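You operate a simulated robot arm through the tools that you are given. There is no shell and no other tool.

Carry out the task below with a simulated robot arm. There is one attempt and no reset: what you move stays moved.

TASK
Swap the brown board in the blue pocket for the white board.
Fine: lock lever free first, brown board in the TRIED holder, lever locked at the end. Where these are worked on the way, their far stop is far enough and under half their travel is too little: lock lever of the blue pocket.

It is judged by the outcome, as a careful person would: the job done as asked, and still so three seconds after it is handed in. It fails if anything else is knocked over, pushed out of place, dropped, spilled or broken.

THE ROBOT
A 7-joint arm with a two-finger parallel gripper, fixed in place. Base frame: the origin is on the floor under the middle of its stand, x ahead of it, y to its left, z up; the work surface is at about z = 760. Lengths are in mm, angles in degrees, forces in N, time in s.
It reaches about 1479 mm from its shoulder. Its first joint turns from -166.0 to 166.0 degrees. Payload 4.4 kg.
The TCP is the grasp point between the finger pads, 23 mm short of the fingertips. In the tool frame z runs along the fingers and y along their closing line. Largest opening 94 mm; finger width 38, thickness 10; the body of the gripper, 54 by 96 mm, starts 39 mm behind the TCP.
Orientation is told as [roll, pitch, yaw] about the base's x, y, z axes, in that order, counted from this pose: with the fingers straight down and closing along the base's y, the tool's x points along the base's -x, its y along +y and its z along -z.

THE INTERFACE
- The arm moves only by the tool send_rows. Its argument "steps" is a list that holds one entry, the list of rows, each a list of 7 numbers: the shift along the base's x, y, z in mm, then the turn, a rotation vector about the base's x, y, z in degrees, then the finger opening in mm, from 0 to 94. In form: [[[tx, ty, tz, rx, ry, rz, gripper], ...]]. A call has 1 to 20 rows; each row is the pose to reach, as a shift and turn from the pose commanded when the call began. Rows are played at 5 a second. More than 50 mm and 8.6 degrees between two rows, or a gripper value outside its range, and nothing of the call is played. A pose out of reach is approached as far as the arm can. The call stops where the force on the tool passes 90 N (or 10 N more than at its start, if that is more) or the arm is blocked; 0.2 s more then pass. The fingers move at their own pace (about 72 mm/s each) and stop on an object; they squeeze with about 20 N. The grip force told is the motor's: it shows also when the fingers shut on nothing. Time passes only in rows, and 0.2 s behind the last, so rows that repeat a pose let the fingers close. The reply holds the time, the measured pose of the TCP, the force on the tool along the base axes, the opening and the grip force, in the units named above and with some noise, with the torque about the TCP (base axes, N m) and any sound that the robot's microphone picked up.
- Cameras (640 x 400 px; columns grow to the right, rows downward): "scene" is fixed at [219.7, -499.5, 1373.1]; the picture's right is [0.53, -0.85, 0.00], its down [-0.39, -0.25, -0.89] and it looks along [0.75, 0.47, -0.46] (base axes); focal length 311 px, centre (320, 200). "wrist" rides on the gripper at [87, 16, -74] in the tool frame; the picture's right is [-0.18, 0.98, 0.00], its down [-0.58, -0.11, -0.81] and it looks along [-0.79, -0.15, 0.59] (tool axes); focal length 243 px, centre (320, 200). There is no depth. A picture from a camera that has moved, and an enlarged one, comes with that camera's place and axes in the base frame and with its lens.
- grab_frame(camera): a new picture of that camera. It takes no simulated time.
- zoom(camera, box): a new picture of the part [left, top, right, bottom] of that camera's present view, enlarged. It takes no simulated time.
- job_done(): hands the job in; it is judged then, once.

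Nothing tells you positions but the pictures and the camera data. Unless the task says otherwise, let go and move clear before handing in.

The tools are called by a JSON object that holds its "api" and its "payload". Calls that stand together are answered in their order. send_rows: Moves the arm, as the interface text tells. Its arguments: {"type":"object","properties":{"steps":{"type":"array","items":{"type":"array","items":{"type":"array","items":{"type":"number"}}}}},"required":["steps"]} The other tools are called the same way: grab_frame (camera) takes a picture; zoom (camera, box) takes an enlarged picture of a part of a camera's view; job_done () hands the job in.

At the start:

```text
t: 0.0
tool_pos: [732.9, -66.8, 1121.3]
tool_rot: [0.0, 0.0, -0.1]
force: [0.0, -0.9, 0.6]
wrist_torque: [0.05, 0.01, 0.0]
finger_gap: 94.2
grip_force: 0.0
```

scene: 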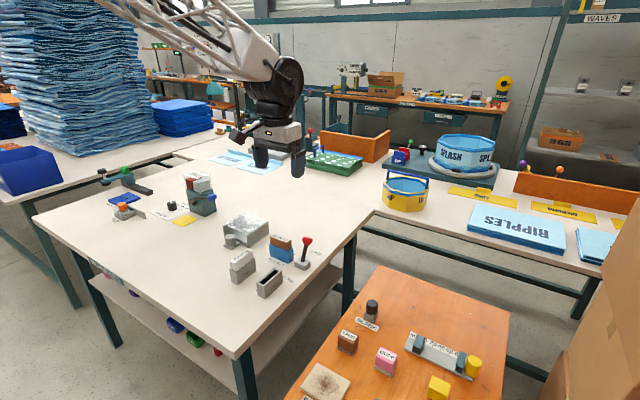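
wrist: 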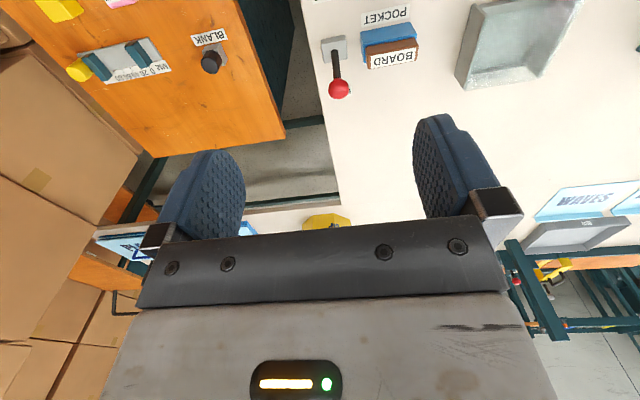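

I see a table with a blue pocket holding a brown board, a red-knobbed lever beside it, and two grey holders nearby. I'll zoom in to identify them.

{"api": "zoom", "payload": {"camera": "scene", "box": [210, 200, 340, 310]}}

{"api": "zoom", "payload": {"camera": "wrist", "box": [300, 0, 500, 120]}}

{"api": "zoom", "payload": {"camera": "scene", "box": [290, 280, 500, 400]}}

{"api": "zoom", "payload": {"camera": "scene", "box": [90, 150, 250, 250]}}

```text
3.64 times, centred on (275, 255) of scene
camera zoom: at [219.7, -499.5, 1373.1], right [0.53, -0.85, 0.0], down [-0.39, -0.25, -0.89], along [0.75, 0.47, -0.46], focal length 1129 px, centre (484, 0)
```

zoom: 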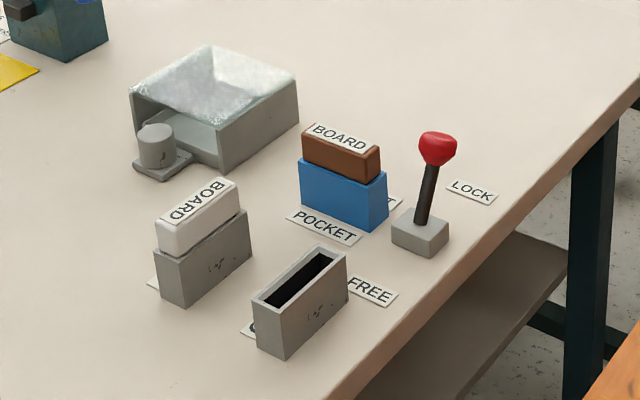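

```text
3.20 times, centred on (400, 60) of wrist
camera zoom: at [647.9, -50.4, 1196.2], right [0.18, 0.98, 0.0], down [0.58, -0.11, 0.81], along [0.79, -0.15, -0.59], focal length 776 px, centre (64, 648)
```

zoom: 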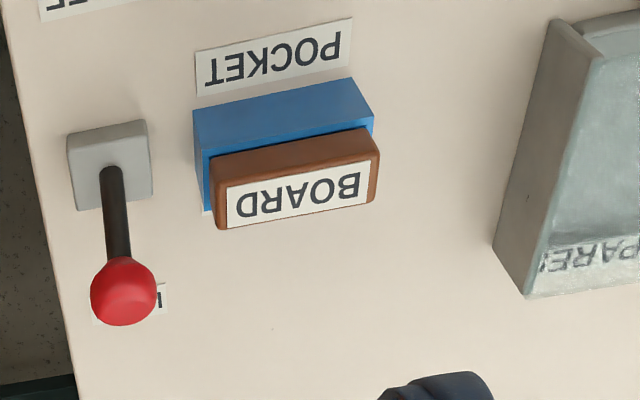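

```text
3.05 times, centred on (395, 340) of scene
camera zoom: at [219.7, -499.5, 1373.1], right [0.53, -0.85, 0.0], down [-0.39, -0.25, -0.89], along [0.75, 0.47, -0.46], focal length 947 px, centre (91, -227)
```

zoom: 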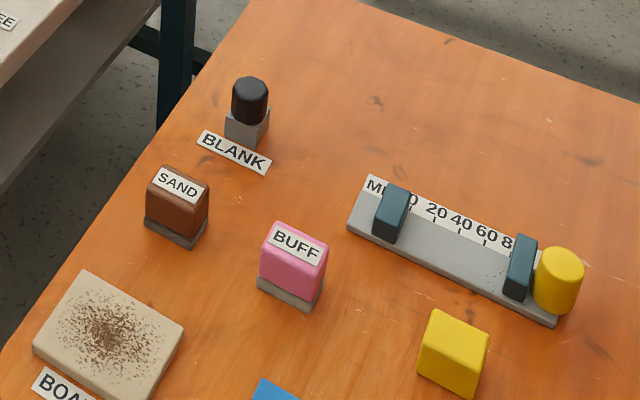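

```text
4.00 times, centred on (170, 200) of scene
camera zoom: at [219.7, -499.5, 1373.1], right [0.53, -0.85, 0.0], down [-0.39, -0.25, -0.89], along [0.75, 0.47, -0.46], focal length 1242 px, centre (920, 200)
```

zoom: 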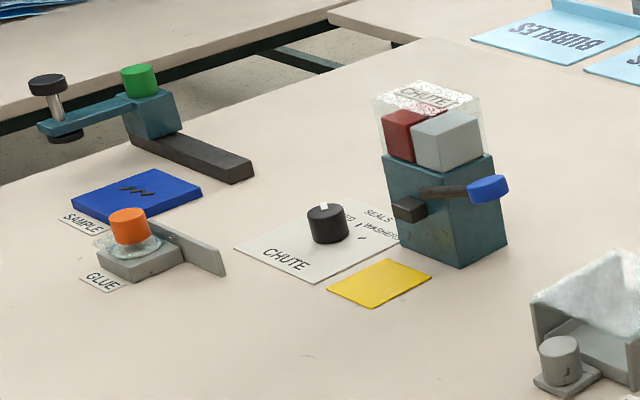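

The brown board sits in the blue pocket at about x 822, y 21. The lever base is near x 815, y -60, tilted to +x, which is the LOCK side. The white board is in one grey holder near (700, 62) and an empty grey holder is near (693, -44). I'll move back to see the labels and get better measurements.

{"api": "send_rows", "payload": {"steps": [[[-45, 10, 0, 0, 0, 0, 94], [-90, 20, 0, 0, 0, 0, 94], [-135, 30, 0, 0, 0, 0, 94], [-180, 40, 0, 0, 0, 0, 94], [-200, 60, 0, 0, 0, 0, 94], [-200, 60, 0, 0, 0, 0, 94]]]}}

{"api": "grab_frame", "payload": {"camera": "wrist"}}

{"api": "grab_frame", "payload": {"camera": "scene"}}

```text
t: 1.4
tool_pos: [534.7, -6.9, 1121.7]
tool_rot: [-0.1, 0.0, 0.0]
force: [1.1, -0.2, -0.3]
wrist_torque: [-0.03, -0.01, 0.0]
finger_gap: 94.0
grip_force: 0.1
```

```text
taken
camera wrist: at [448.3, 10.0, 1196.2], right [0.18, 0.98, 0.0], down [0.58, -0.11, 0.81], along [0.79, -0.15, -0.59], focal length 243 px, centre (320, 200)
```

wrist: 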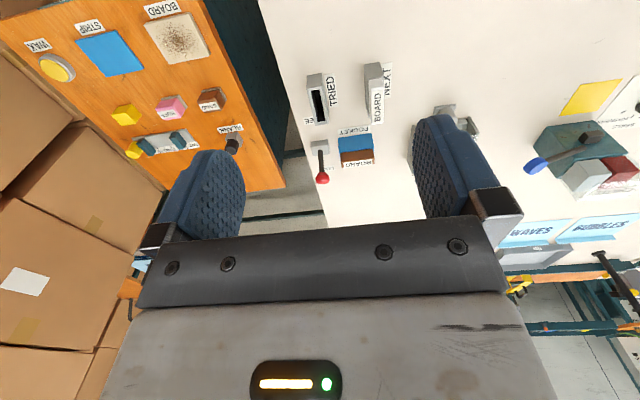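

```text
taken
```

scene: 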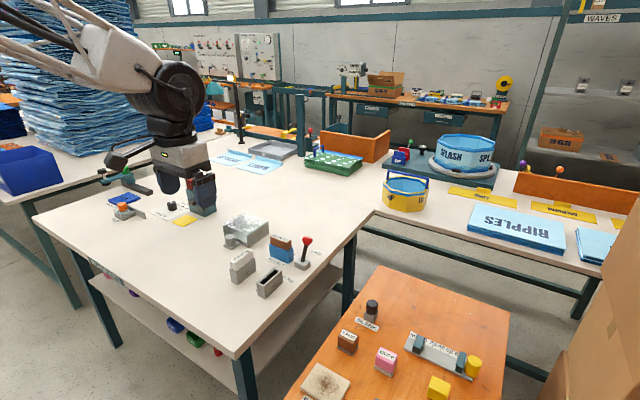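

{"api": "zoom", "payload": {"camera": "wrist", "box": [290, 50, 430, 200]}}

{"api": "zoom", "payload": {"camera": "scene", "box": [220, 225, 330, 305]}}

```text
2.67 times, centred on (360, 125) of wrist
camera zoom: at [448.3, 10.0, 1196.2], right [0.18, 0.98, 0.0], down [0.58, -0.11, 0.81], along [0.79, -0.15, -0.59], focal length 647 px, centre (213, 400)
```

zoom: 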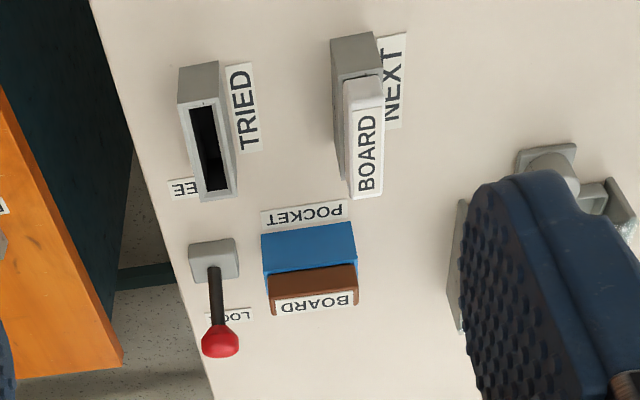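

```text
5.00 times, centred on (275, 265) of scene
camera zoom: at [219.7, -499.5, 1373.1], right [0.53, -0.85, 0.0], down [-0.39, -0.25, -0.89], along [0.75, 0.47, -0.46], focal length 1553 px, centre (545, -125)
```

zoom: 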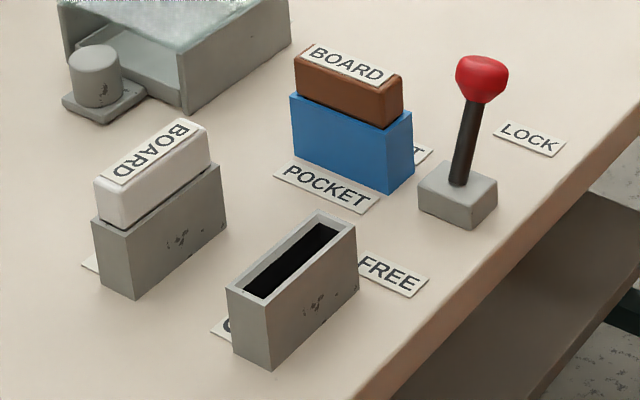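

The empty grey holder is labelled TRIED (about 697, -37) and the white board's holder is NEXT (about 697, 63), both running along x. The blue pocket is centred near (823, 24) and runs along y. I'll close the fingers and go to the +x side of the lever knob so I can push it toward FREE.

{"api": "send_rows", "payload": {"steps": [[[40, -6, -10, 0, 0, 0, 60], [80, -12, -20, 0, 0, 0, 20], [120, -18, -40, 0, 0, 0, 0], [160, -24, -60, 0, 0, 0, 0], [205, -30, -70, 0, 0, 0, 0], [250, -36, -90, 0, 0, 0, 0], [295, -42, -110, 0, 0, 0, 0], [335, -48, -130, 0, 0, 0, 0], [365, -53, -150, 0, 0, 0, 0], [368, -53, -170, 0, 0, 0, 0], [368, -53, -170, 0, 0, 0, 0]]]}}

{"api": "grab_frame", "payload": {"camera": "wrist"}}

{"api": "zoom", "payload": {"camera": "scene", "box": [220, 205, 340, 305]}}

```text
t: 3.8
tool_pos: [903.4, -59.2, 951.5]
tool_rot: [-0.1, 0.0, 0.0]
force: [0.2, -0.2, -0.5]
wrist_torque: [0.02, 0.0, 0.02]
finger_gap: 0.0
grip_force: 19.7
```

```text
taken
camera wrist: at [817.3, -43.4, 1025.5], right [0.18, 0.98, 0.0], down [0.58, -0.11, 0.81], along [0.79, -0.15, -0.59], focal length 243 px, centre (320, 200)
```

wrist: 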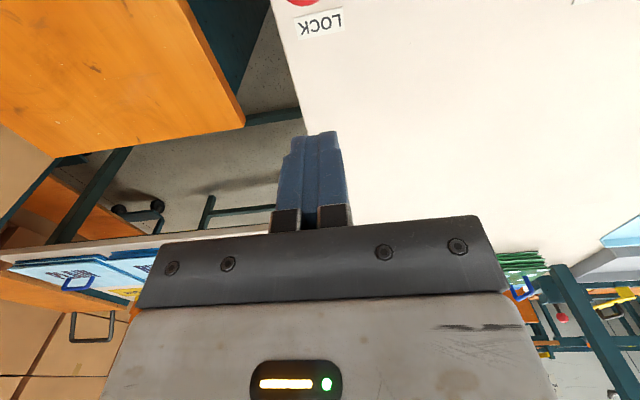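

```text
4.00 times, centred on (280, 255) of scene
camera zoom: at [219.7, -499.5, 1373.1], right [0.53, -0.85, 0.0], down [-0.39, -0.25, -0.89], along [0.75, 0.47, -0.46], focal length 1242 px, centre (480, -20)
```

zoom: 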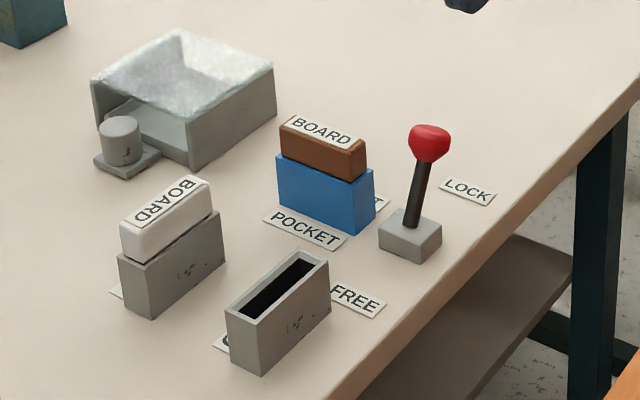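

The fingers are on the +x side of the knob, which sits at about (848, -59, 839). I'll lower to knob height and check before pushing.

{"api": "send_rows", "payload": {"steps": [[[0, 0, -35, 0, 0, 0, 0], [0, 0, -70, 0, 0, 0, 0], [0, 0, -99, 0, 0, 0, 0], [0, 0, -99, 0, 0, 0, 0]]]}}

{"api": "zoom", "payload": {"camera": "scene", "box": [220, 185, 340, 285]}}

{"api": "grab_frame", "payload": {"camera": "wrist"}}

```text
t: 4.8
tool_pos: [901.6, -60.5, 851.7]
tool_rot: [-0.1, 0.0, 0.0]
force: [-0.1, -0.2, 0.0]
wrist_torque: [-0.02, -0.01, 0.01]
finger_gap: 0.2
grip_force: 19.7
```

```text
4.00 times, centred on (280, 235) of scene
camera zoom: at [219.7, -499.5, 1373.1], right [0.53, -0.85, 0.0], down [-0.39, -0.25, -0.89], along [0.75, 0.47, -0.46], focal length 1242 px, centre (480, 60)
```

zoom: 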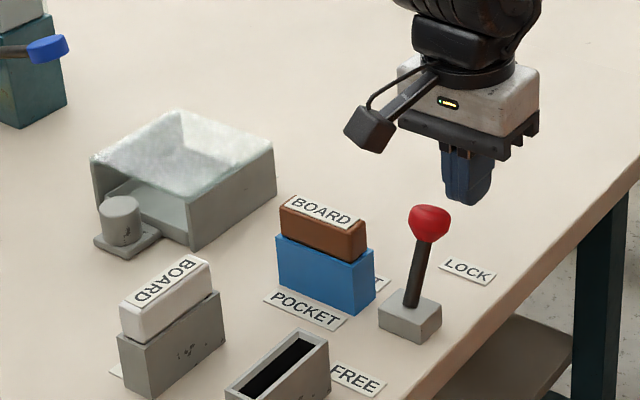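

```text
taken
camera wrist: at [815.7, -43.9, 927.9], right [0.18, 0.98, 0.0], down [0.58, -0.11, 0.81], along [0.79, -0.15, -0.59], focal length 243 px, centre (320, 200)
```

wrist: 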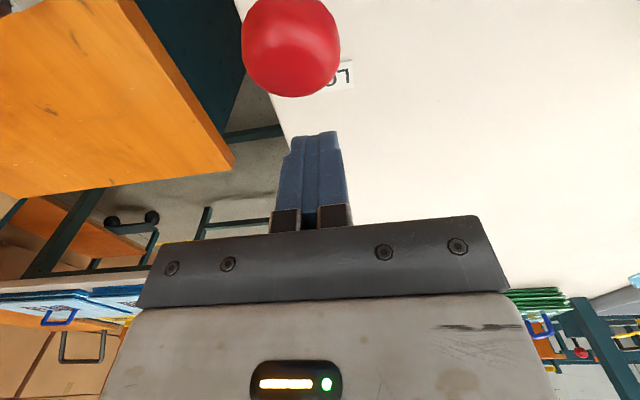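

The fingers line up with the knob, with its centre near (848, -60). I'll push it slowly toward -x and watch the force.

{"api": "send_rows", "payload": {"steps": [[[-10, 0, 0, 0, 0, 0, 0], [-18, 0, 0, 0, 0, 0, 0], [-26, 0, 0, 0, 0, 0, 0], [-34, 0, 0, 0, 0, 0, 0], [-42, 0, 0, 0, 0, 0, 0], [-50, 0, 0, 0, 0, 0, 0], [-56, 0, 0, 0, 0, 0, 0]]]}}

{"api": "zoom", "payload": {"camera": "scene", "box": [220, 185, 340, 285]}}

```text
t: 6.4
tool_pos: [844.3, -58.2, 852.5]
tool_rot: [-0.1, 0.0, 0.0]
force: [0.5, -0.6, 0.2]
wrist_torque: [-0.01, 0.02, -0.01]
finger_gap: 0.2
grip_force: 19.8
```

```text
4.00 times, centred on (280, 235) of scene
camera zoom: at [219.7, -499.5, 1373.1], right [0.53, -0.85, 0.0], down [-0.39, -0.25, -0.89], along [0.75, 0.47, -0.46], focal length 1242 px, centre (480, 60)
```

zoom: 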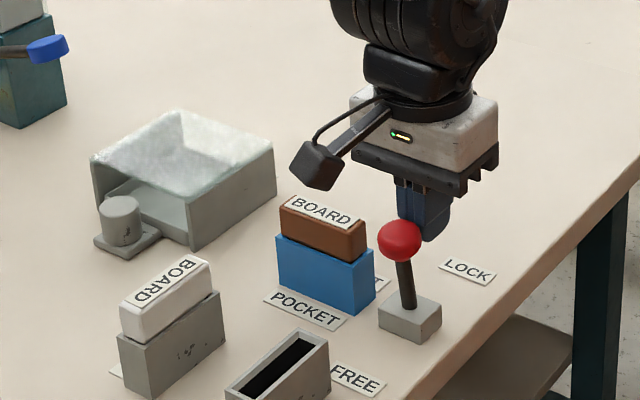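

The lever is moving with almost no resistance. I'll carry on in small steps until the stop shows in the force.

{"api": "send_rows", "payload": {"steps": [[[-6, 0, 0, 0, 0, 0, 0], [-12, 0, 0, 0, 0, 0, 0], [-18, 0, 0, 0, 0, 0, 0], [-22, 0, 0, 0, 0, 0, 0], [-22, 0, 0, 0, 0, 0, 0]]]}}

{"api": "zoom", "payload": {"camera": "scene", "box": [220, 185, 340, 285]}}

```text
t: 7.6
tool_pos: [824.4, -59.1, 852.0]
tool_rot: [0.0, -0.2, 0.0]
force: [55.0, 3.1, -18.3]
wrist_torque: [0.03, -1.05, 0.01]
finger_gap: 0.0
grip_force: 20.2
```

```text
4.00 times, centred on (280, 235) of scene
camera zoom: at [219.7, -499.5, 1373.1], right [0.53, -0.85, 0.0], down [-0.39, -0.25, -0.89], along [0.75, 0.47, -0.46], focal length 1242 px, centre (480, 60)
```

zoom: 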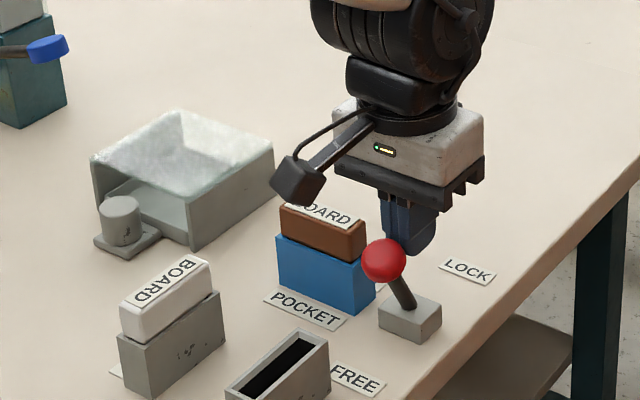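

The force rose to 55 N, so the lever is at its FREE stop. I'll back off and rise clear.

{"api": "send_rows", "payload": {"steps": [[[15, 0, 0, 0, 0, 0, 0], [40, 0, 0, 0, 0, 0, 0], [45, 0, 45, 0, 0, 0, 0], [45, 0, 90, 0, 0, 0, 0], [45, 0, 130, 0, 0, 0, 0], [45, 0, 130, 0, 0, 0, 0]]]}}

{"api": "zoom", "payload": {"camera": "scene", "box": [220, 205, 340, 305]}}

```text
t: 9.0
tool_pos: [863.8, -60.8, 982.9]
tool_rot: [-0.1, 0.0, 0.1]
force: [-0.4, -1.2, -0.4]
wrist_torque: [-0.03, 0.02, 0.03]
finger_gap: 0.0
grip_force: 20.4
```

```text
4.00 times, centred on (280, 255) of scene
camera zoom: at [219.7, -499.5, 1373.1], right [0.53, -0.85, 0.0], down [-0.39, -0.25, -0.89], along [0.75, 0.47, -0.46], focal length 1242 px, centre (480, -20)
```

zoom: 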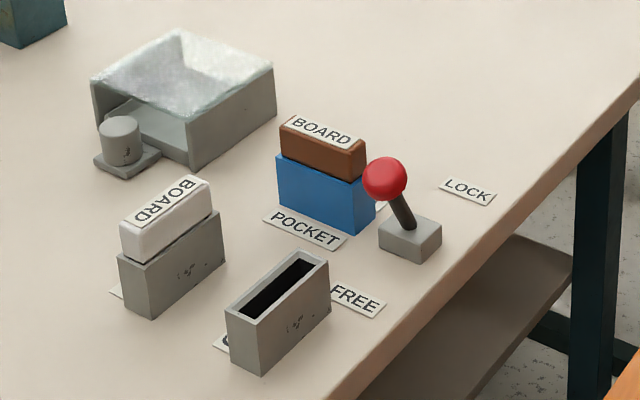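

The lever stays in FREE. Next I'll go to a close viewpoint to measure the boards, pocket and holders accurately.

{"api": "send_rows", "payload": {"steps": [[[-40, 12, 10, 0, 0, 0, 0], [-80, 24, 20, 0, 0, 0, 0], [-120, 36, 30, 0, 0, 0, 0], [-160, 48, 40, 0, 0, 0, 0], [-200, 60, 45, 0, 0, 0, 0], [-240, 70, 47, 0, 0, 0, 0], [-270, 70, 47, 0, 0, 0, 0], [-270, 70, 47, 0, 0, 0, 0]]]}}

{"api": "grab_frame", "payload": {"camera": "wrist"}}

{"api": "zoom", "payload": {"camera": "wrist", "box": [220, 0, 460, 150]}}

```text
t: 10.8
tool_pos: [598.2, 10.6, 1030.5]
tool_rot: [-0.1, 0.0, 0.0]
force: [-0.2, -0.1, 0.3]
wrist_torque: [0.0, 0.01, -0.02]
finger_gap: 0.0
grip_force: 19.8
```

```text
taken
camera wrist: at [512.1, 27.2, 1105.0], right [0.18, 0.98, 0.0], down [0.58, -0.11, 0.81], along [0.79, -0.15, -0.59], focal length 243 px, centre (320, 200)
```

wrist: 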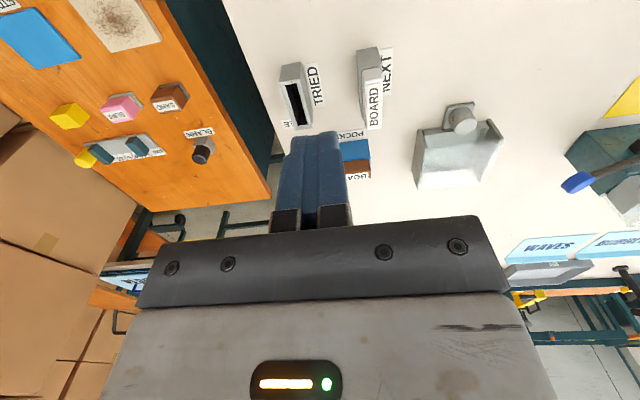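

```text
2.67 times, centred on (340, 75) of wrist
camera zoom: at [512.1, 27.2, 1105.0], right [0.18, 0.98, 0.0], down [0.58, -0.11, 0.81], along [0.79, -0.15, -0.59], focal length 647 px, centre (267, 533)
```

zoom: 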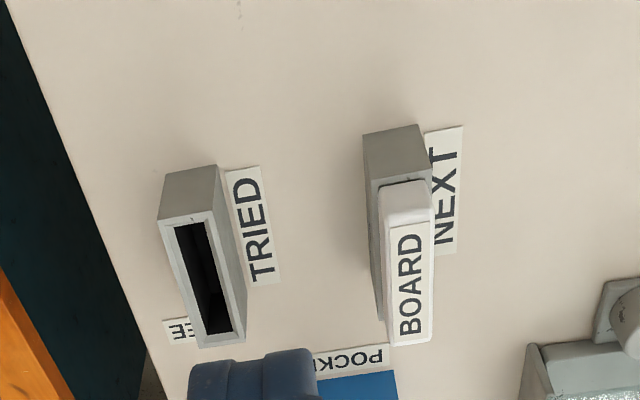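

Measurements agree: pocket centre is near (823, 24), TRIED near (697, -39), NEXT near (697, 62). I'll move above the pocket while turning the gripper so it closes across the board's thickness, then look again.

{"api": "send_rows", "payload": {"steps": [[[19, 1, 0, 0, 0, -7.5, 50], [38, 2, 0, 0, 0, -15, 50], [57, 3, 0, 0, 0, -22.5, 50], [76, 4, 0, 0, 0, -30, 50], [95, 5, 0, 0, 0, -37.5, 50], [114, 6, 0, 0, 0, -45, 50], [133, 7, 0, 0, 0, -52.5, 50], [152, 8, 0, 0, 0, -60, 50], [171, 9, -5, 0, 0, -67.5, 50], [190, 10, -15, 0, 0, -75, 50], [208, 12, -25, 0, 0, -82.5, 50], [225, 13, -30, 0, 0, -90, 50], [225, 13, -30, 0, 0, -90, 50]]]}}

{"api": "grab_frame", "payload": {"camera": "wrist"}}

{"api": "grab_frame", "payload": {"camera": "scene"}}

```text
t: 13.6
tool_pos: [825.3, 22.3, 998.7]
tool_rot: [0.0, -0.1, -90.1]
force: [0.1, 0.0, 0.8]
wrist_torque: [0.01, -0.02, 0.0]
finger_gap: 50.1
grip_force: 0.0
```

```text
taken
camera wrist: at [840.8, 110.2, 1074.0], right [0.98, -0.19, 0.0], down [-0.11, -0.58, 0.81], along [-0.15, -0.79, -0.59], focal length 243 px, centre (320, 200)
```

wrist: 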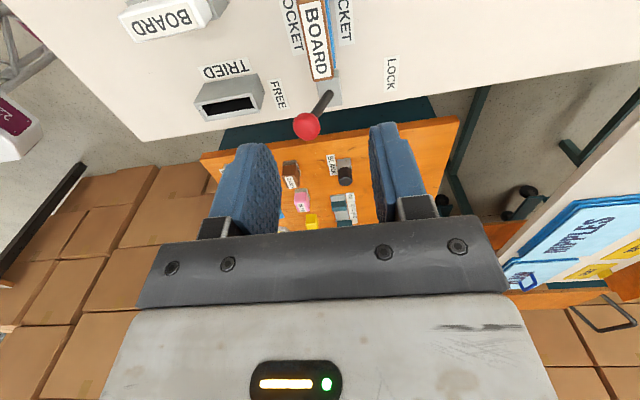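

```text
taken
```

scene: 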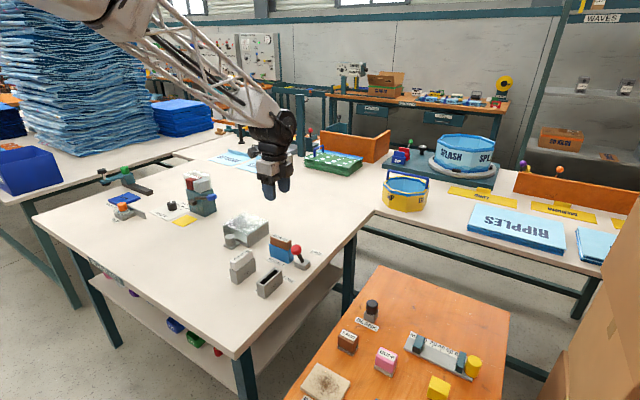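

Turning to -90° works, and the POCKET label turns out to be on both sides of the blue pocket. I'll zoom in to line up precisely on the brown board.

{"api": "zoom", "payload": {"camera": "wrist", "box": [260, 0, 400, 110]}}

```text
3.64 times, centred on (330, 55) of wrist
camera zoom: at [840.8, 110.2, 1074.0], right [0.98, -0.19, 0.0], down [-0.11, -0.58, 0.81], along [-0.15, -0.79, -0.59], focal length 882 px, centre (284, 727)
```

zoom: 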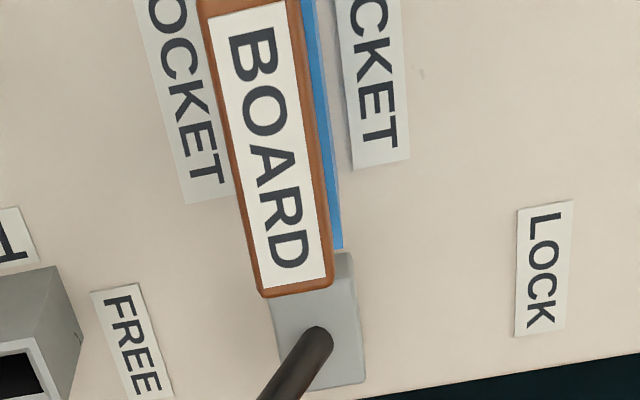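

The board's centre line is at about x 821.6 and the gripper is at 824.8. I'll shift over slightly, go lower and measure again up close.

{"api": "send_rows", "payload": {"steps": [[[-1, 0, -30, 0, 0, 0, 50], [-2, -1, -60, 0, 0, 0, 50], [-3, -1, -95, 0, 0, 0, 50], [-3, -1, -95, 0, 0, 0, 50]]]}}

{"api": "grab_frame", "payload": {"camera": "wrist"}}

{"api": "zoom", "payload": {"camera": "wrist", "box": [240, 20, 420, 160]}}

{"api": "zoom", "payload": {"camera": "scene", "box": [220, 185, 340, 285]}}

```text
t: 14.6
tool_pos: [820.6, 22.8, 903.8]
tool_rot: [-0.1, 0.0, -90.1]
force: [0.1, 0.0, -0.1]
wrist_torque: [-0.01, 0.0, 0.04]
finger_gap: 49.7
grip_force: 0.1
```

```text
taken
camera wrist: at [838.0, 110.8, 978.9], right [0.98, -0.18, 0.0], down [-0.11, -0.58, 0.81], along [-0.15, -0.79, -0.59], focal length 243 px, centre (320, 200)
```

wrist: 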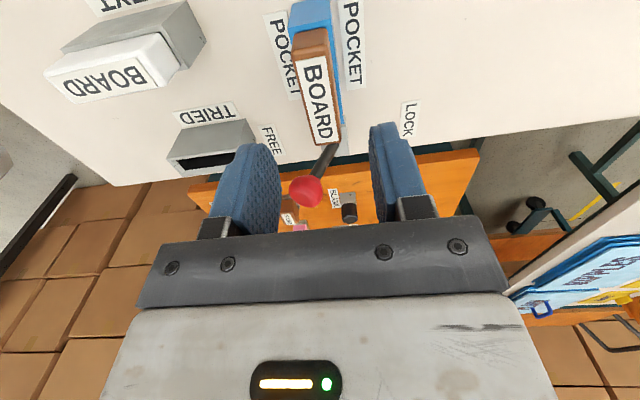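

```text
2.86 times, centred on (330, 90) of wrist
camera zoom: at [838.0, 110.8, 978.9], right [0.98, -0.18, 0.0], down [-0.11, -0.58, 0.81], along [-0.15, -0.79, -0.59], focal length 693 px, centre (291, 514)
```

zoom: 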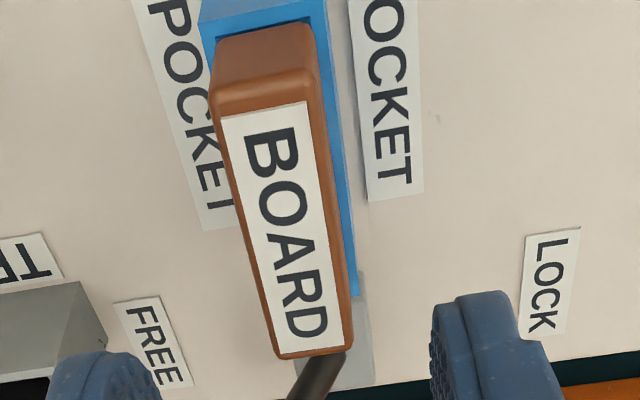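

```text
4.00 times, centred on (280, 235) of scene
camera zoom: at [219.7, -499.5, 1373.1], right [0.53, -0.85, 0.0], down [-0.39, -0.25, -0.89], along [0.75, 0.47, -0.46], focal length 1242 px, centre (480, 60)
```

zoom: 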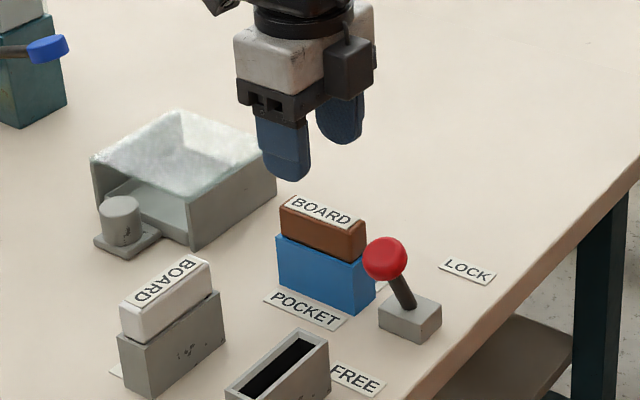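

The board's top is at about z 832 with its centre near (821.4, 20). I'll trim the alignment and descend so the fingertips stop a few mm above the pocket rim, still open.

{"api": "send_rows", "payload": {"steps": [[[-0.6, -3, -15, 0, 0, 0, 50], [-0.6, -3, -30, 0, 0, 0, 50], [-0.6, -3, -45, 0, 0, 0, 50], [-0.6, -3, -58, 0, 0, 0, 50], [-0.6, -3, -68, 0, 0, 0, 50], [-0.6, -3, -68, 0, 0, 0, 50]]]}}

{"api": "grab_frame", "payload": {"camera": "wrist"}}

{"api": "zoom", "payload": {"camera": "scene", "box": [240, 205, 320, 275]}}

```text
t: 16.0
tool_pos: [819.7, 18.7, 836.6]
tool_rot: [0.0, -0.1, -90.1]
force: [-0.8, 0.5, -0.7]
wrist_torque: [0.03, 0.02, 0.01]
finger_gap: 50.2
grip_force: 0.0
```

```text
taken
camera wrist: at [836.2, 106.0, 911.0], right [0.98, -0.18, 0.0], down [-0.11, -0.58, 0.81], along [-0.15, -0.79, -0.59], focal length 243 px, centre (320, 200)
```

wrist: 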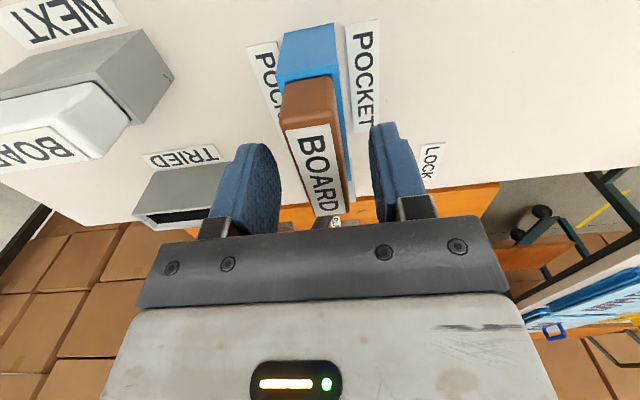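

```text
5.71 times, centred on (280, 240) of scene
camera zoom: at [219.7, -499.5, 1373.1], right [0.53, -0.85, 0.0], down [-0.39, -0.25, -0.89], along [0.75, 0.47, -0.46], focal length 1775 px, centre (549, -29)
```

zoom: 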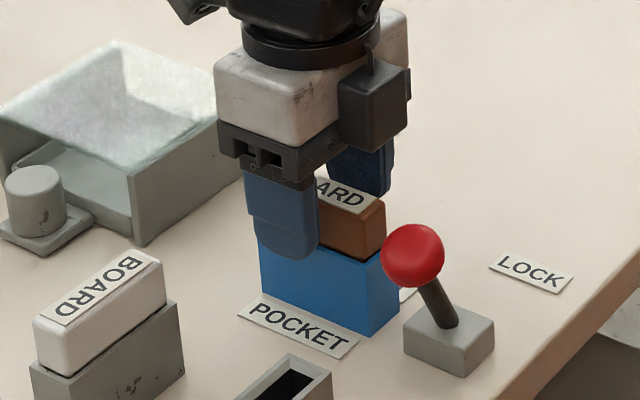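

The fingers straddle the board with the tips above the rim. Now I'll close on the board.

{"api": "send_rows", "payload": {"steps": [[[0, 0, -1, 0, 0, 0, 36], [0, 0, -1, 0, 0, 0, 26], [0, 0, -1, 0, 0, 0, 5], [0, 0, -1, 0, 0, 0, 5], [0, 0, -1, 0, 0, 0, 5]]]}}

{"api": "grab_frame", "payload": {"camera": "wrist"}}

```text
t: 17.2
tool_pos: [819.0, 19.3, 833.9]
tool_rot: [-0.2, 0.0, -90.0]
force: [0.1, 0.4, -0.7]
wrist_torque: [0.02, -0.12, 0.03]
finger_gap: 21.4
grip_force: 20.4
```

```text
taken
camera wrist: at [836.4, 106.0, 910.2], right [0.98, -0.18, 0.0], down [-0.11, -0.58, 0.81], along [-0.15, -0.79, -0.59], focal length 243 px, centre (320, 200)
```

wrist: 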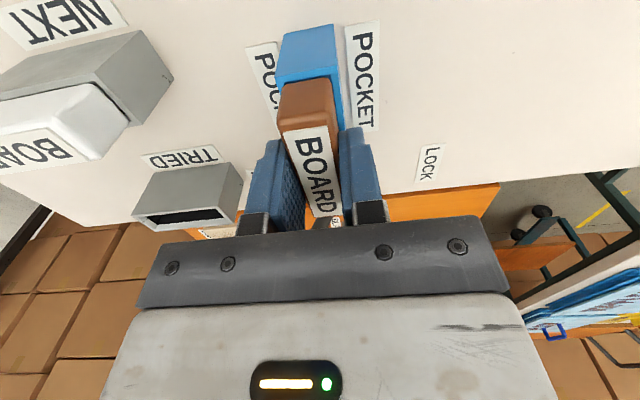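

The gripper closed on the board at a 21.4 mm gap with little side force. I'll lift slowly straight up.

{"api": "send_rows", "payload": {"steps": [[[0, 0, 2, 0, 0, 0, 5], [0, 0, 6, 0, 0, 0, 5], [0, 0, 12, 0, 0, 0, 5], [0, 0, 18, 0, 0, 0, 5]]]}}

{"api": "zoom", "payload": {"camera": "scene", "box": [240, 205, 320, 275]}}

```text
t: 18.2
tool_pos: [819.0, 19.6, 854.7]
tool_rot: [-0.1, -0.1, -90.0]
force: [-0.8, -0.2, 0.0]
wrist_torque: [0.01, -0.02, 0.0]
finger_gap: 21.1
grip_force: 20.3
```

```text
5.71 times, centred on (280, 240) of scene
camera zoom: at [219.7, -499.5, 1373.1], right [0.53, -0.85, 0.0], down [-0.39, -0.25, -0.89], along [0.75, 0.47, -0.46], focal length 1775 px, centre (549, -29)
```

zoom: 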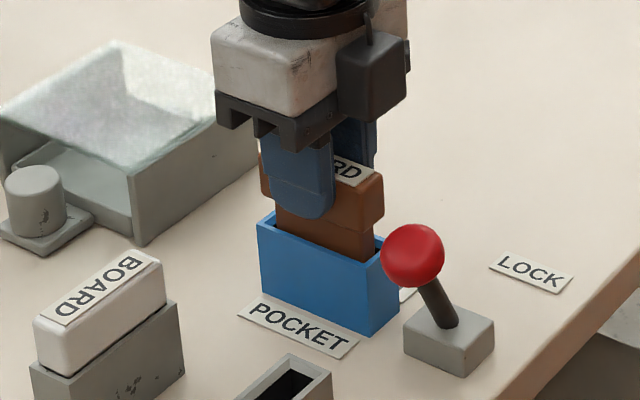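

The board came free and has a narrower tongue below its head. I'll keep lifting until the tongue is fully clear.

{"api": "send_rows", "payload": {"steps": [[[0, 0, 10, 0, 0, 0, 5], [0, 0, 20, 0, 0, 0, 5], [0, 0, 30, 0, 0, 0, 5], [0, 0, 45, 0, 0, 0, 5], [0, 0, 60, 0, 0, 0, 5], [0, 0, 75, 0, 0, 0, 5]]]}}

{"api": "zoom", "payload": {"camera": "scene", "box": [230, 185, 330, 275]}}

{"api": "grab_frame", "payload": {"camera": "wrist"}}

```text
t: 19.6
tool_pos: [820.5, 18.9, 926.2]
tool_rot: [-0.1, 0.1, -90.0]
force: [0.0, -0.7, -0.3]
wrist_torque: [-0.02, 0.01, -0.03]
finger_gap: 21.2
grip_force: 19.9
```

```text
4.44 times, centred on (280, 230) of scene
camera zoom: at [219.7, -499.5, 1373.1], right [0.53, -0.85, 0.0], down [-0.39, -0.25, -0.89], along [0.75, 0.47, -0.46], focal length 1380 px, centre (498, 67)
```

zoom: 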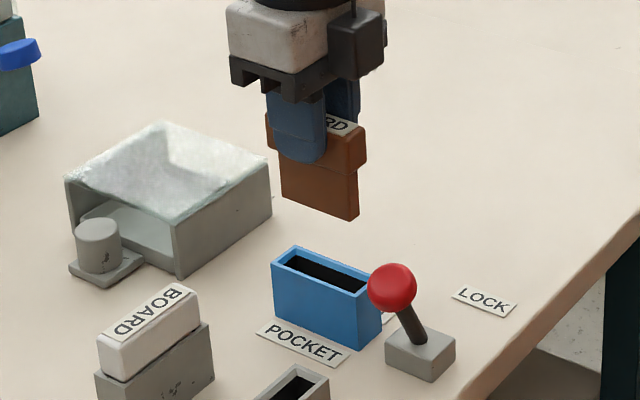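

```text
taken
camera wrist: at [837.5, 105.7, 1002.6], right [0.98, -0.18, 0.0], down [-0.11, -0.58, 0.81], along [-0.15, -0.79, -0.59], focal length 243 px, centre (320, 200)
```

wrist: 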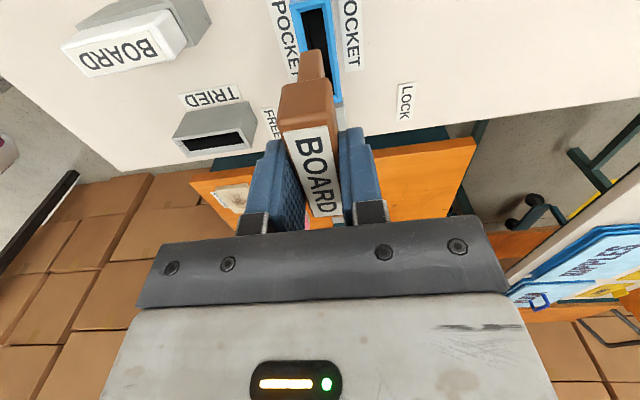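

The board is fully out and the blue pocket is empty. I'll zoom in to see how the board sits in the fingers, which I need to place it in TRIED.

{"api": "zoom", "payload": {"camera": "wrist", "box": [260, 0, 400, 230]}}

{"api": "zoom", "payload": {"camera": "scene", "box": [260, 200, 310, 240]}}

```text
1.74 times, centred on (330, 115) of wrist
camera zoom: at [837.5, 105.7, 1002.6], right [0.98, -0.18, 0.0], down [-0.11, -0.58, 0.81], along [-0.15, -0.79, -0.59], focal length 422 px, centre (303, 348)
```

zoom: 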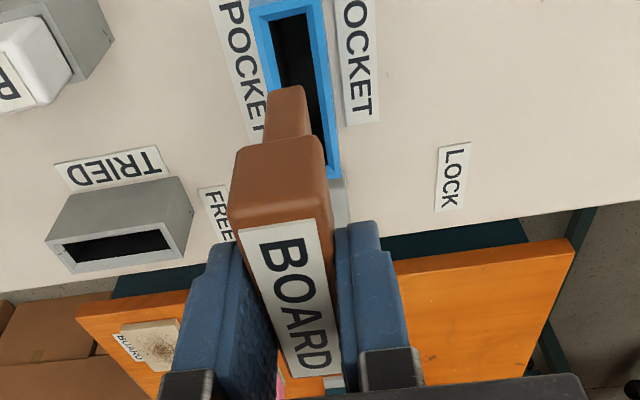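

```text
10.00 times, centred on (285, 220) of scene
camera zoom: at [219.7, -499.5, 1373.1], right [0.53, -0.85, 0.0], down [-0.39, -0.25, -0.89], along [0.75, 0.47, -0.46], focal length 3106 px, centre (670, 0)
```

zoom: 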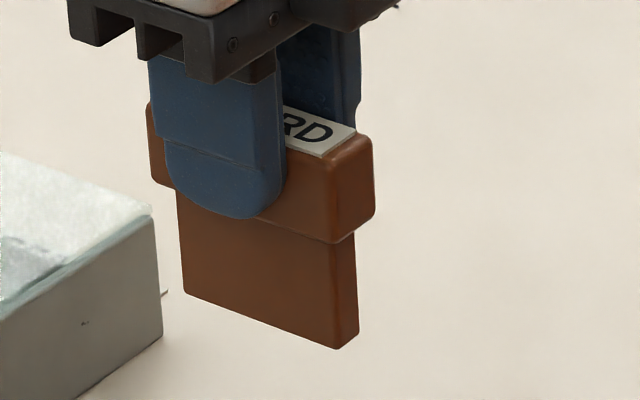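

The board is centred about 3 mm toward -y of the grip point, and its tongue is roughly 60 × 10 mm. I'll raise it, carry it over the TRIED holder and turn it back to yaw 0 so it lies along x.

{"api": "send_rows", "payload": {"steps": [[[0, 0, 20, 0, 0, 0, 5], [-5, 0, 40, 0, 0, 0, 5], [-15, -4, 45, 0, 0, 7.5, 5], [-26, -9, 45, 0, 0, 15, 5], [-37, -14, 45, 0, 0, 22.5, 5], [-48, -19, 45, 0, 0, 30, 5], [-59, -24, 45, 0, 0, 37.5, 5], [-70, -29, 45, 0, 0, 45, 5], [-81, -34, 45, 0, 0, 52.5, 5], [-92, -39, 45, 0, 0, 60, 5], [-103, -45, 45, 0, 0, 67.5, 5], [-114, -51, 45, 0, 0, 75, 5], [-121, -55, 45, 0, 0, 82.5, 5], [-126.5, -57.5, 45, 0, 0, 90, 5], [-126.5, -57.5, 45, 0, 0, 90, 5]]]}}

{"api": "grab_frame", "payload": {"camera": "wrist"}}

{"api": "zoom", "payload": {"camera": "scene", "box": [210, 205, 320, 305]}}

```text
t: 22.8
tool_pos: [693.1, -38.3, 972.4]
tool_rot: [-0.1, 0.0, 0.1]
force: [0.1, 0.2, 0.2]
wrist_torque: [0.01, -0.01, -0.02]
finger_gap: 21.4
grip_force: 19.8
```

```text
taken
camera wrist: at [607.5, -21.8, 1047.8], right [0.18, 0.98, 0.0], down [0.58, -0.11, 0.81], along [0.79, -0.15, -0.59], focal length 243 px, centre (320, 200)
```

wrist: 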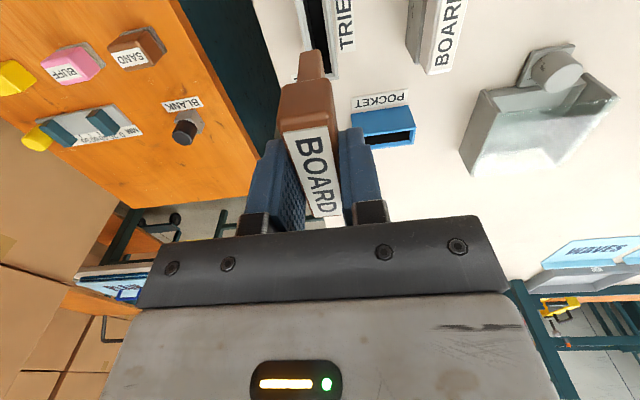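

```text
4.00 times, centred on (265, 255) of scene
camera zoom: at [219.7, -499.5, 1373.1], right [0.53, -0.85, 0.0], down [-0.39, -0.25, -0.89], along [0.75, 0.47, -0.46], focal length 1242 px, centre (540, -20)
```

zoom: 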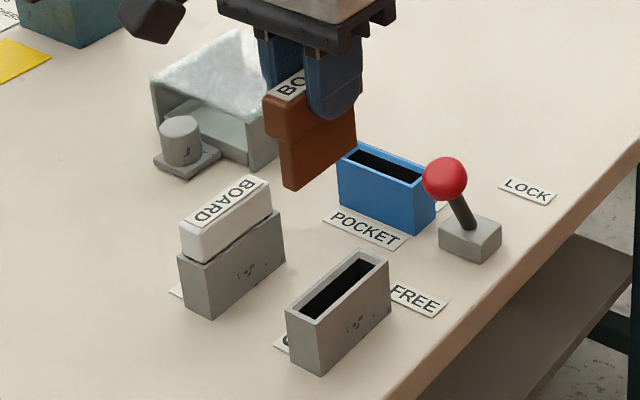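

The board now lies along x above the TRIED holder. I'll lower it to just above the rim and check alignment.

{"api": "send_rows", "payload": {"steps": [[[0, 0, -20, 0, 0, 0, 5], [0, 0, -40, 0, 0, 0, 5], [0, 0, -60, 0, 0, 0, 5], [0, 0, -76, 0, 0, 0, 5], [0, 0, -76, 0, 0, 0, 5]]]}}

{"api": "zoom", "payload": {"camera": "wrist", "box": [230, 0, 410, 130]}}

{"api": "zoom", "payload": {"camera": "scene", "box": [230, 220, 310, 300]}}

```text
t: 24.0
tool_pos: [693.6, -38.2, 897.2]
tool_rot: [-0.1, 0.0, 0.0]
force: [0.3, 0.1, -0.7]
wrist_torque: [0.01, -0.01, 0.0]
finger_gap: 21.3
grip_force: 20.2
```

```text
3.08 times, centred on (320, 65) of wrist
camera zoom: at [607.2, -21.5, 972.0], right [0.18, 0.98, 0.0], down [0.58, -0.11, 0.81], along [0.79, -0.15, -0.59], focal length 746 px, centre (320, 615)
```

zoom: 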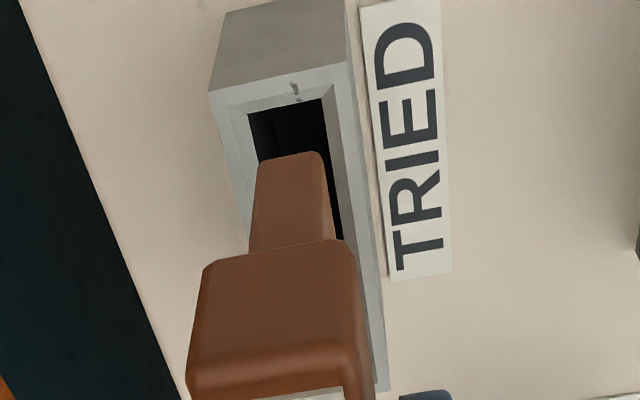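

```text
5.00 times, centred on (270, 260) of scene
camera zoom: at [219.7, -499.5, 1373.1], right [0.53, -0.85, 0.0], down [-0.39, -0.25, -0.89], along [0.75, 0.47, -0.46], focal length 1553 px, centre (570, -100)
```

zoom: 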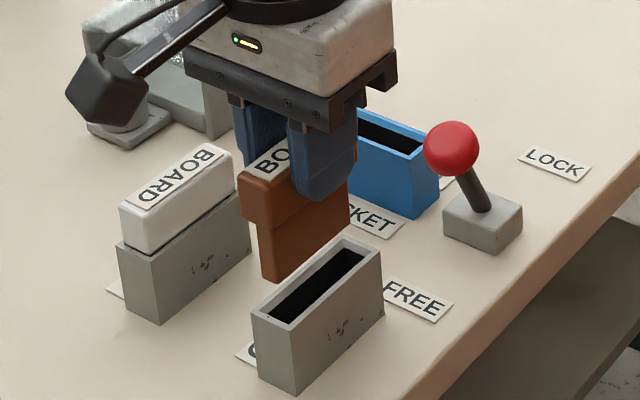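

The holder's centre is slightly to -y of the board, and the board may sit a few mm too far toward -x. I'll nudge it over, lower a little more and compare the tongue with the slot at nearly the same depth.

{"api": "send_rows", "payload": {"steps": [[[1.5, -0.8, 0, 0, 0, 0, 5], [3, -1.5, -6, 0, 0, 0, 5], [3, -1.5, -12, 0, 0, 0, 5], [3, -1.5, -12, 0, 0, 0, 5]]]}}

{"api": "zoom", "payload": {"camera": "wrist", "box": [250, 0, 370, 80]}}

{"api": "zoom", "payload": {"camera": "scene", "box": [240, 235, 300, 285]}}

```text
t: 25.0
tool_pos: [696.6, -40.1, 884.0]
tool_rot: [-0.1, -0.1, 0.0]
force: [0.3, -0.1, -0.6]
wrist_torque: [0.01, -0.05, 0.0]
finger_gap: 21.6
grip_force: 19.8
```

```text
5.00 times, centred on (310, 40) of wrist
camera zoom: at [611.3, -23.3, 959.6], right [0.18, 0.98, 0.0], down [0.58, -0.11, 0.81], along [0.79, -0.15, -0.59], focal length 1213 px, centre (370, 1000)
```

zoom: 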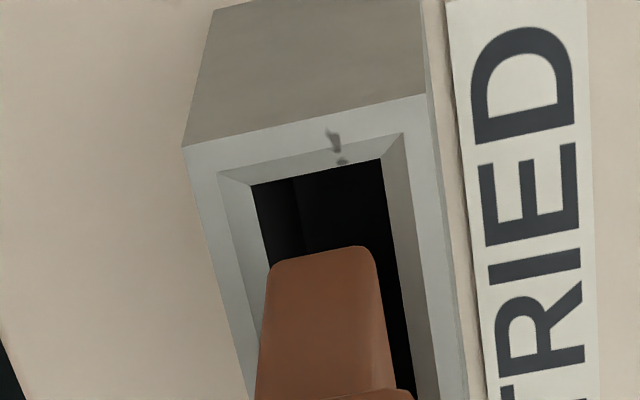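

```text
8.00 times, centred on (270, 260) of scene
camera zoom: at [219.7, -499.5, 1373.1], right [0.53, -0.85, 0.0], down [-0.39, -0.25, -0.89], along [0.75, 0.47, -0.46], focal length 2485 px, centre (720, -280)
```

zoom: 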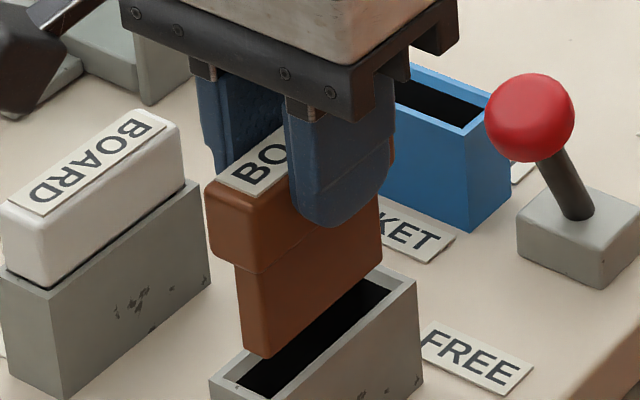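

The holder has a chamfered lip and the tongue is about 1 mm off in each direction. I'll trim that and lower a bit more.

{"api": "send_rows", "payload": {"steps": [[[1.2, -0.9, 0, 0, 0, 0, 5], [1.2, -0.9, -5, 0, 0, 0, 5], [1.2, -0.9, -9, 0, 0, 0, 5], [1.2, -0.9, -9, 0, 0, 0, 5]]]}}

{"api": "zoom", "payload": {"camera": "wrist", "box": [250, 0, 370, 80]}}

{"api": "zoom", "payload": {"camera": "scene", "box": [240, 240, 300, 290]}}

```text
t: 26.0
tool_pos: [698.2, -40.2, 875.5]
tool_rot: [-0.1, -0.1, 0.1]
force: [0.4, 0.1, -0.3]
wrist_torque: [0.0, 0.0, 0.04]
finger_gap: 21.3
grip_force: 19.5
```

```text
5.00 times, centred on (310, 40) of wrist
camera zoom: at [612.4, -24.6, 950.7], right [0.18, 0.98, 0.0], down [0.58, -0.11, 0.81], along [0.79, -0.15, -0.59], focal length 1213 px, centre (370, 1000)
```

zoom: 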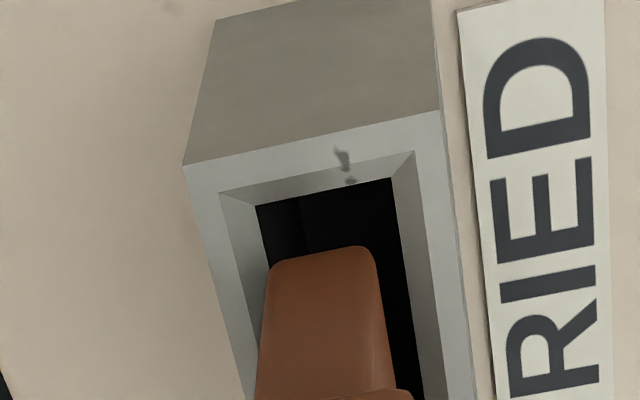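

```text
8.00 times, centred on (270, 265) of scene
camera zoom: at [219.7, -499.5, 1373.1], right [0.53, -0.85, 0.0], down [-0.39, -0.25, -0.89], along [0.75, 0.47, -0.46], focal length 2485 px, centre (720, -320)
```

zoom: 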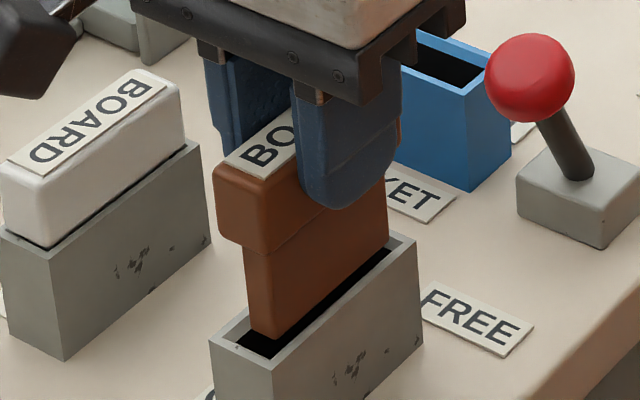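

The tongue is centred in the slot to within about half a millimetre. I'll lower it in gently.

{"api": "send_rows", "payload": {"steps": [[[0, 0, -4, 0, 0, 0, 5], [0, 0, -8, 0, 0, 0, 5], [0, 0, -12, 0, 0, 0, 5], [0, 0, -15, 0, 0, 0, 5], [0, 0, -18, 0, 0, 0, 5]]]}}

{"api": "zoom", "payload": {"camera": "scene", "box": [240, 240, 300, 290]}}

```text
t: 27.2
tool_pos: [698.4, -40.4, 858.0]
tool_rot: [-0.1, -0.1, 0.1]
force: [0.2, -0.3, -0.2]
wrist_torque: [-0.06, -0.02, 0.01]
finger_gap: 21.3
grip_force: 19.8
```

```text
8.00 times, centred on (270, 265) of scene
camera zoom: at [219.7, -499.5, 1373.1], right [0.53, -0.85, 0.0], down [-0.39, -0.25, -0.89], along [0.75, 0.47, -0.46], focal length 2485 px, centre (720, -320)
```

zoom: 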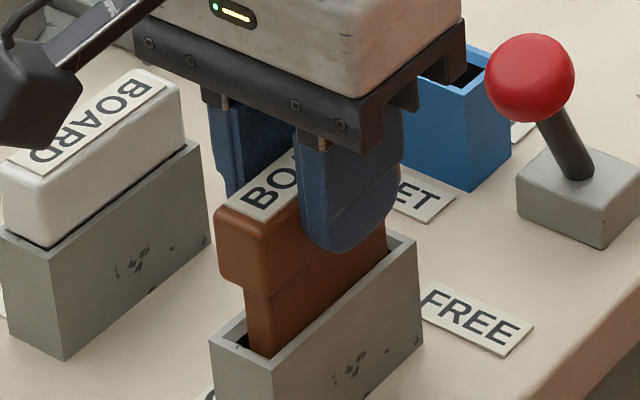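

It's going in with no contact force. I'll carry on down toward the seat.

{"api": "send_rows", "payload": {"steps": [[[0, 0, -4, 0, 0, 0, 5], [0, 0, -8, 0, 0, 0, 5], [0, 0, -12, 0, 0, 0, 5], [0, 0, -15, 0, 0, 0, 5], [0, 0, -18, 0, 0, 0, 5]]]}}

{"api": "zoom", "payload": {"camera": "scene", "box": [240, 240, 300, 290]}}

```text
t: 28.4
tool_pos: [696.9, -41.0, 839.3]
tool_rot: [-0.1, -0.1, -0.1]
force: [-0.9, 3.9, 1.5]
wrist_torque: [0.16, 0.03, 0.02]
finger_gap: 21.5
grip_force: 19.5
```

```text
8.00 times, centred on (270, 265) of scene
camera zoom: at [219.7, -499.5, 1373.1], right [0.53, -0.85, 0.0], down [-0.39, -0.25, -0.89], along [0.75, 0.47, -0.46], focal length 2485 px, centre (720, -320)
```

zoom: 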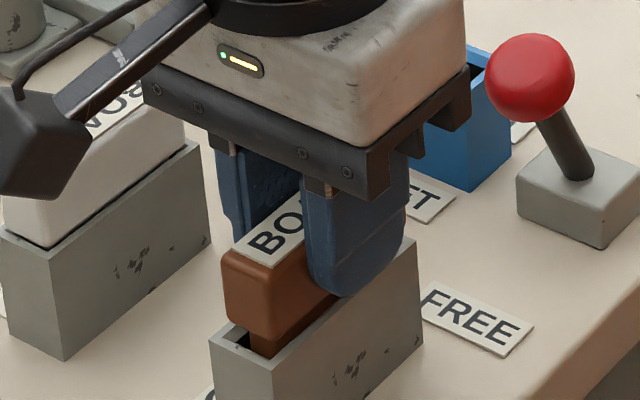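

There is a slight sideways contact of about 4 N, so I'll ease over toward +y and lower the last few millimetres.

{"api": "send_rows", "payload": {"steps": [[[0, 0.6, 0, 0, 0, 0, 5], [0, 0.8, -1, 0, 0, 0, 5], [0, 0.8, -2.5, 0, 0, 0, 5], [0, 0.8, -2.5, 0, 0, 0, 5]]]}}

{"api": "zoom", "payload": {"camera": "scene", "box": [240, 240, 300, 290]}}

```text
t: 29.4
tool_pos: [697.2, -40.6, 837.5]
tool_rot: [0.0, -0.1, 0.0]
force: [0.3, 0.3, 0.0]
wrist_torque: [0.02, 0.01, 0.01]
finger_gap: 21.5
grip_force: 20.2
```

```text
8.00 times, centred on (270, 265) of scene
camera zoom: at [219.7, -499.5, 1373.1], right [0.53, -0.85, 0.0], down [-0.39, -0.25, -0.89], along [0.75, 0.47, -0.46], focal length 2485 px, centre (720, -320)
```

zoom: 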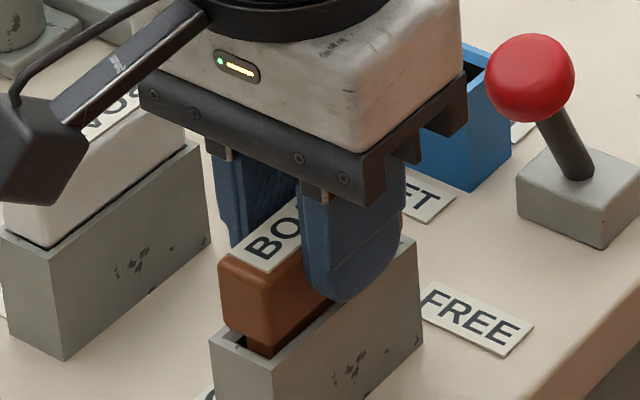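

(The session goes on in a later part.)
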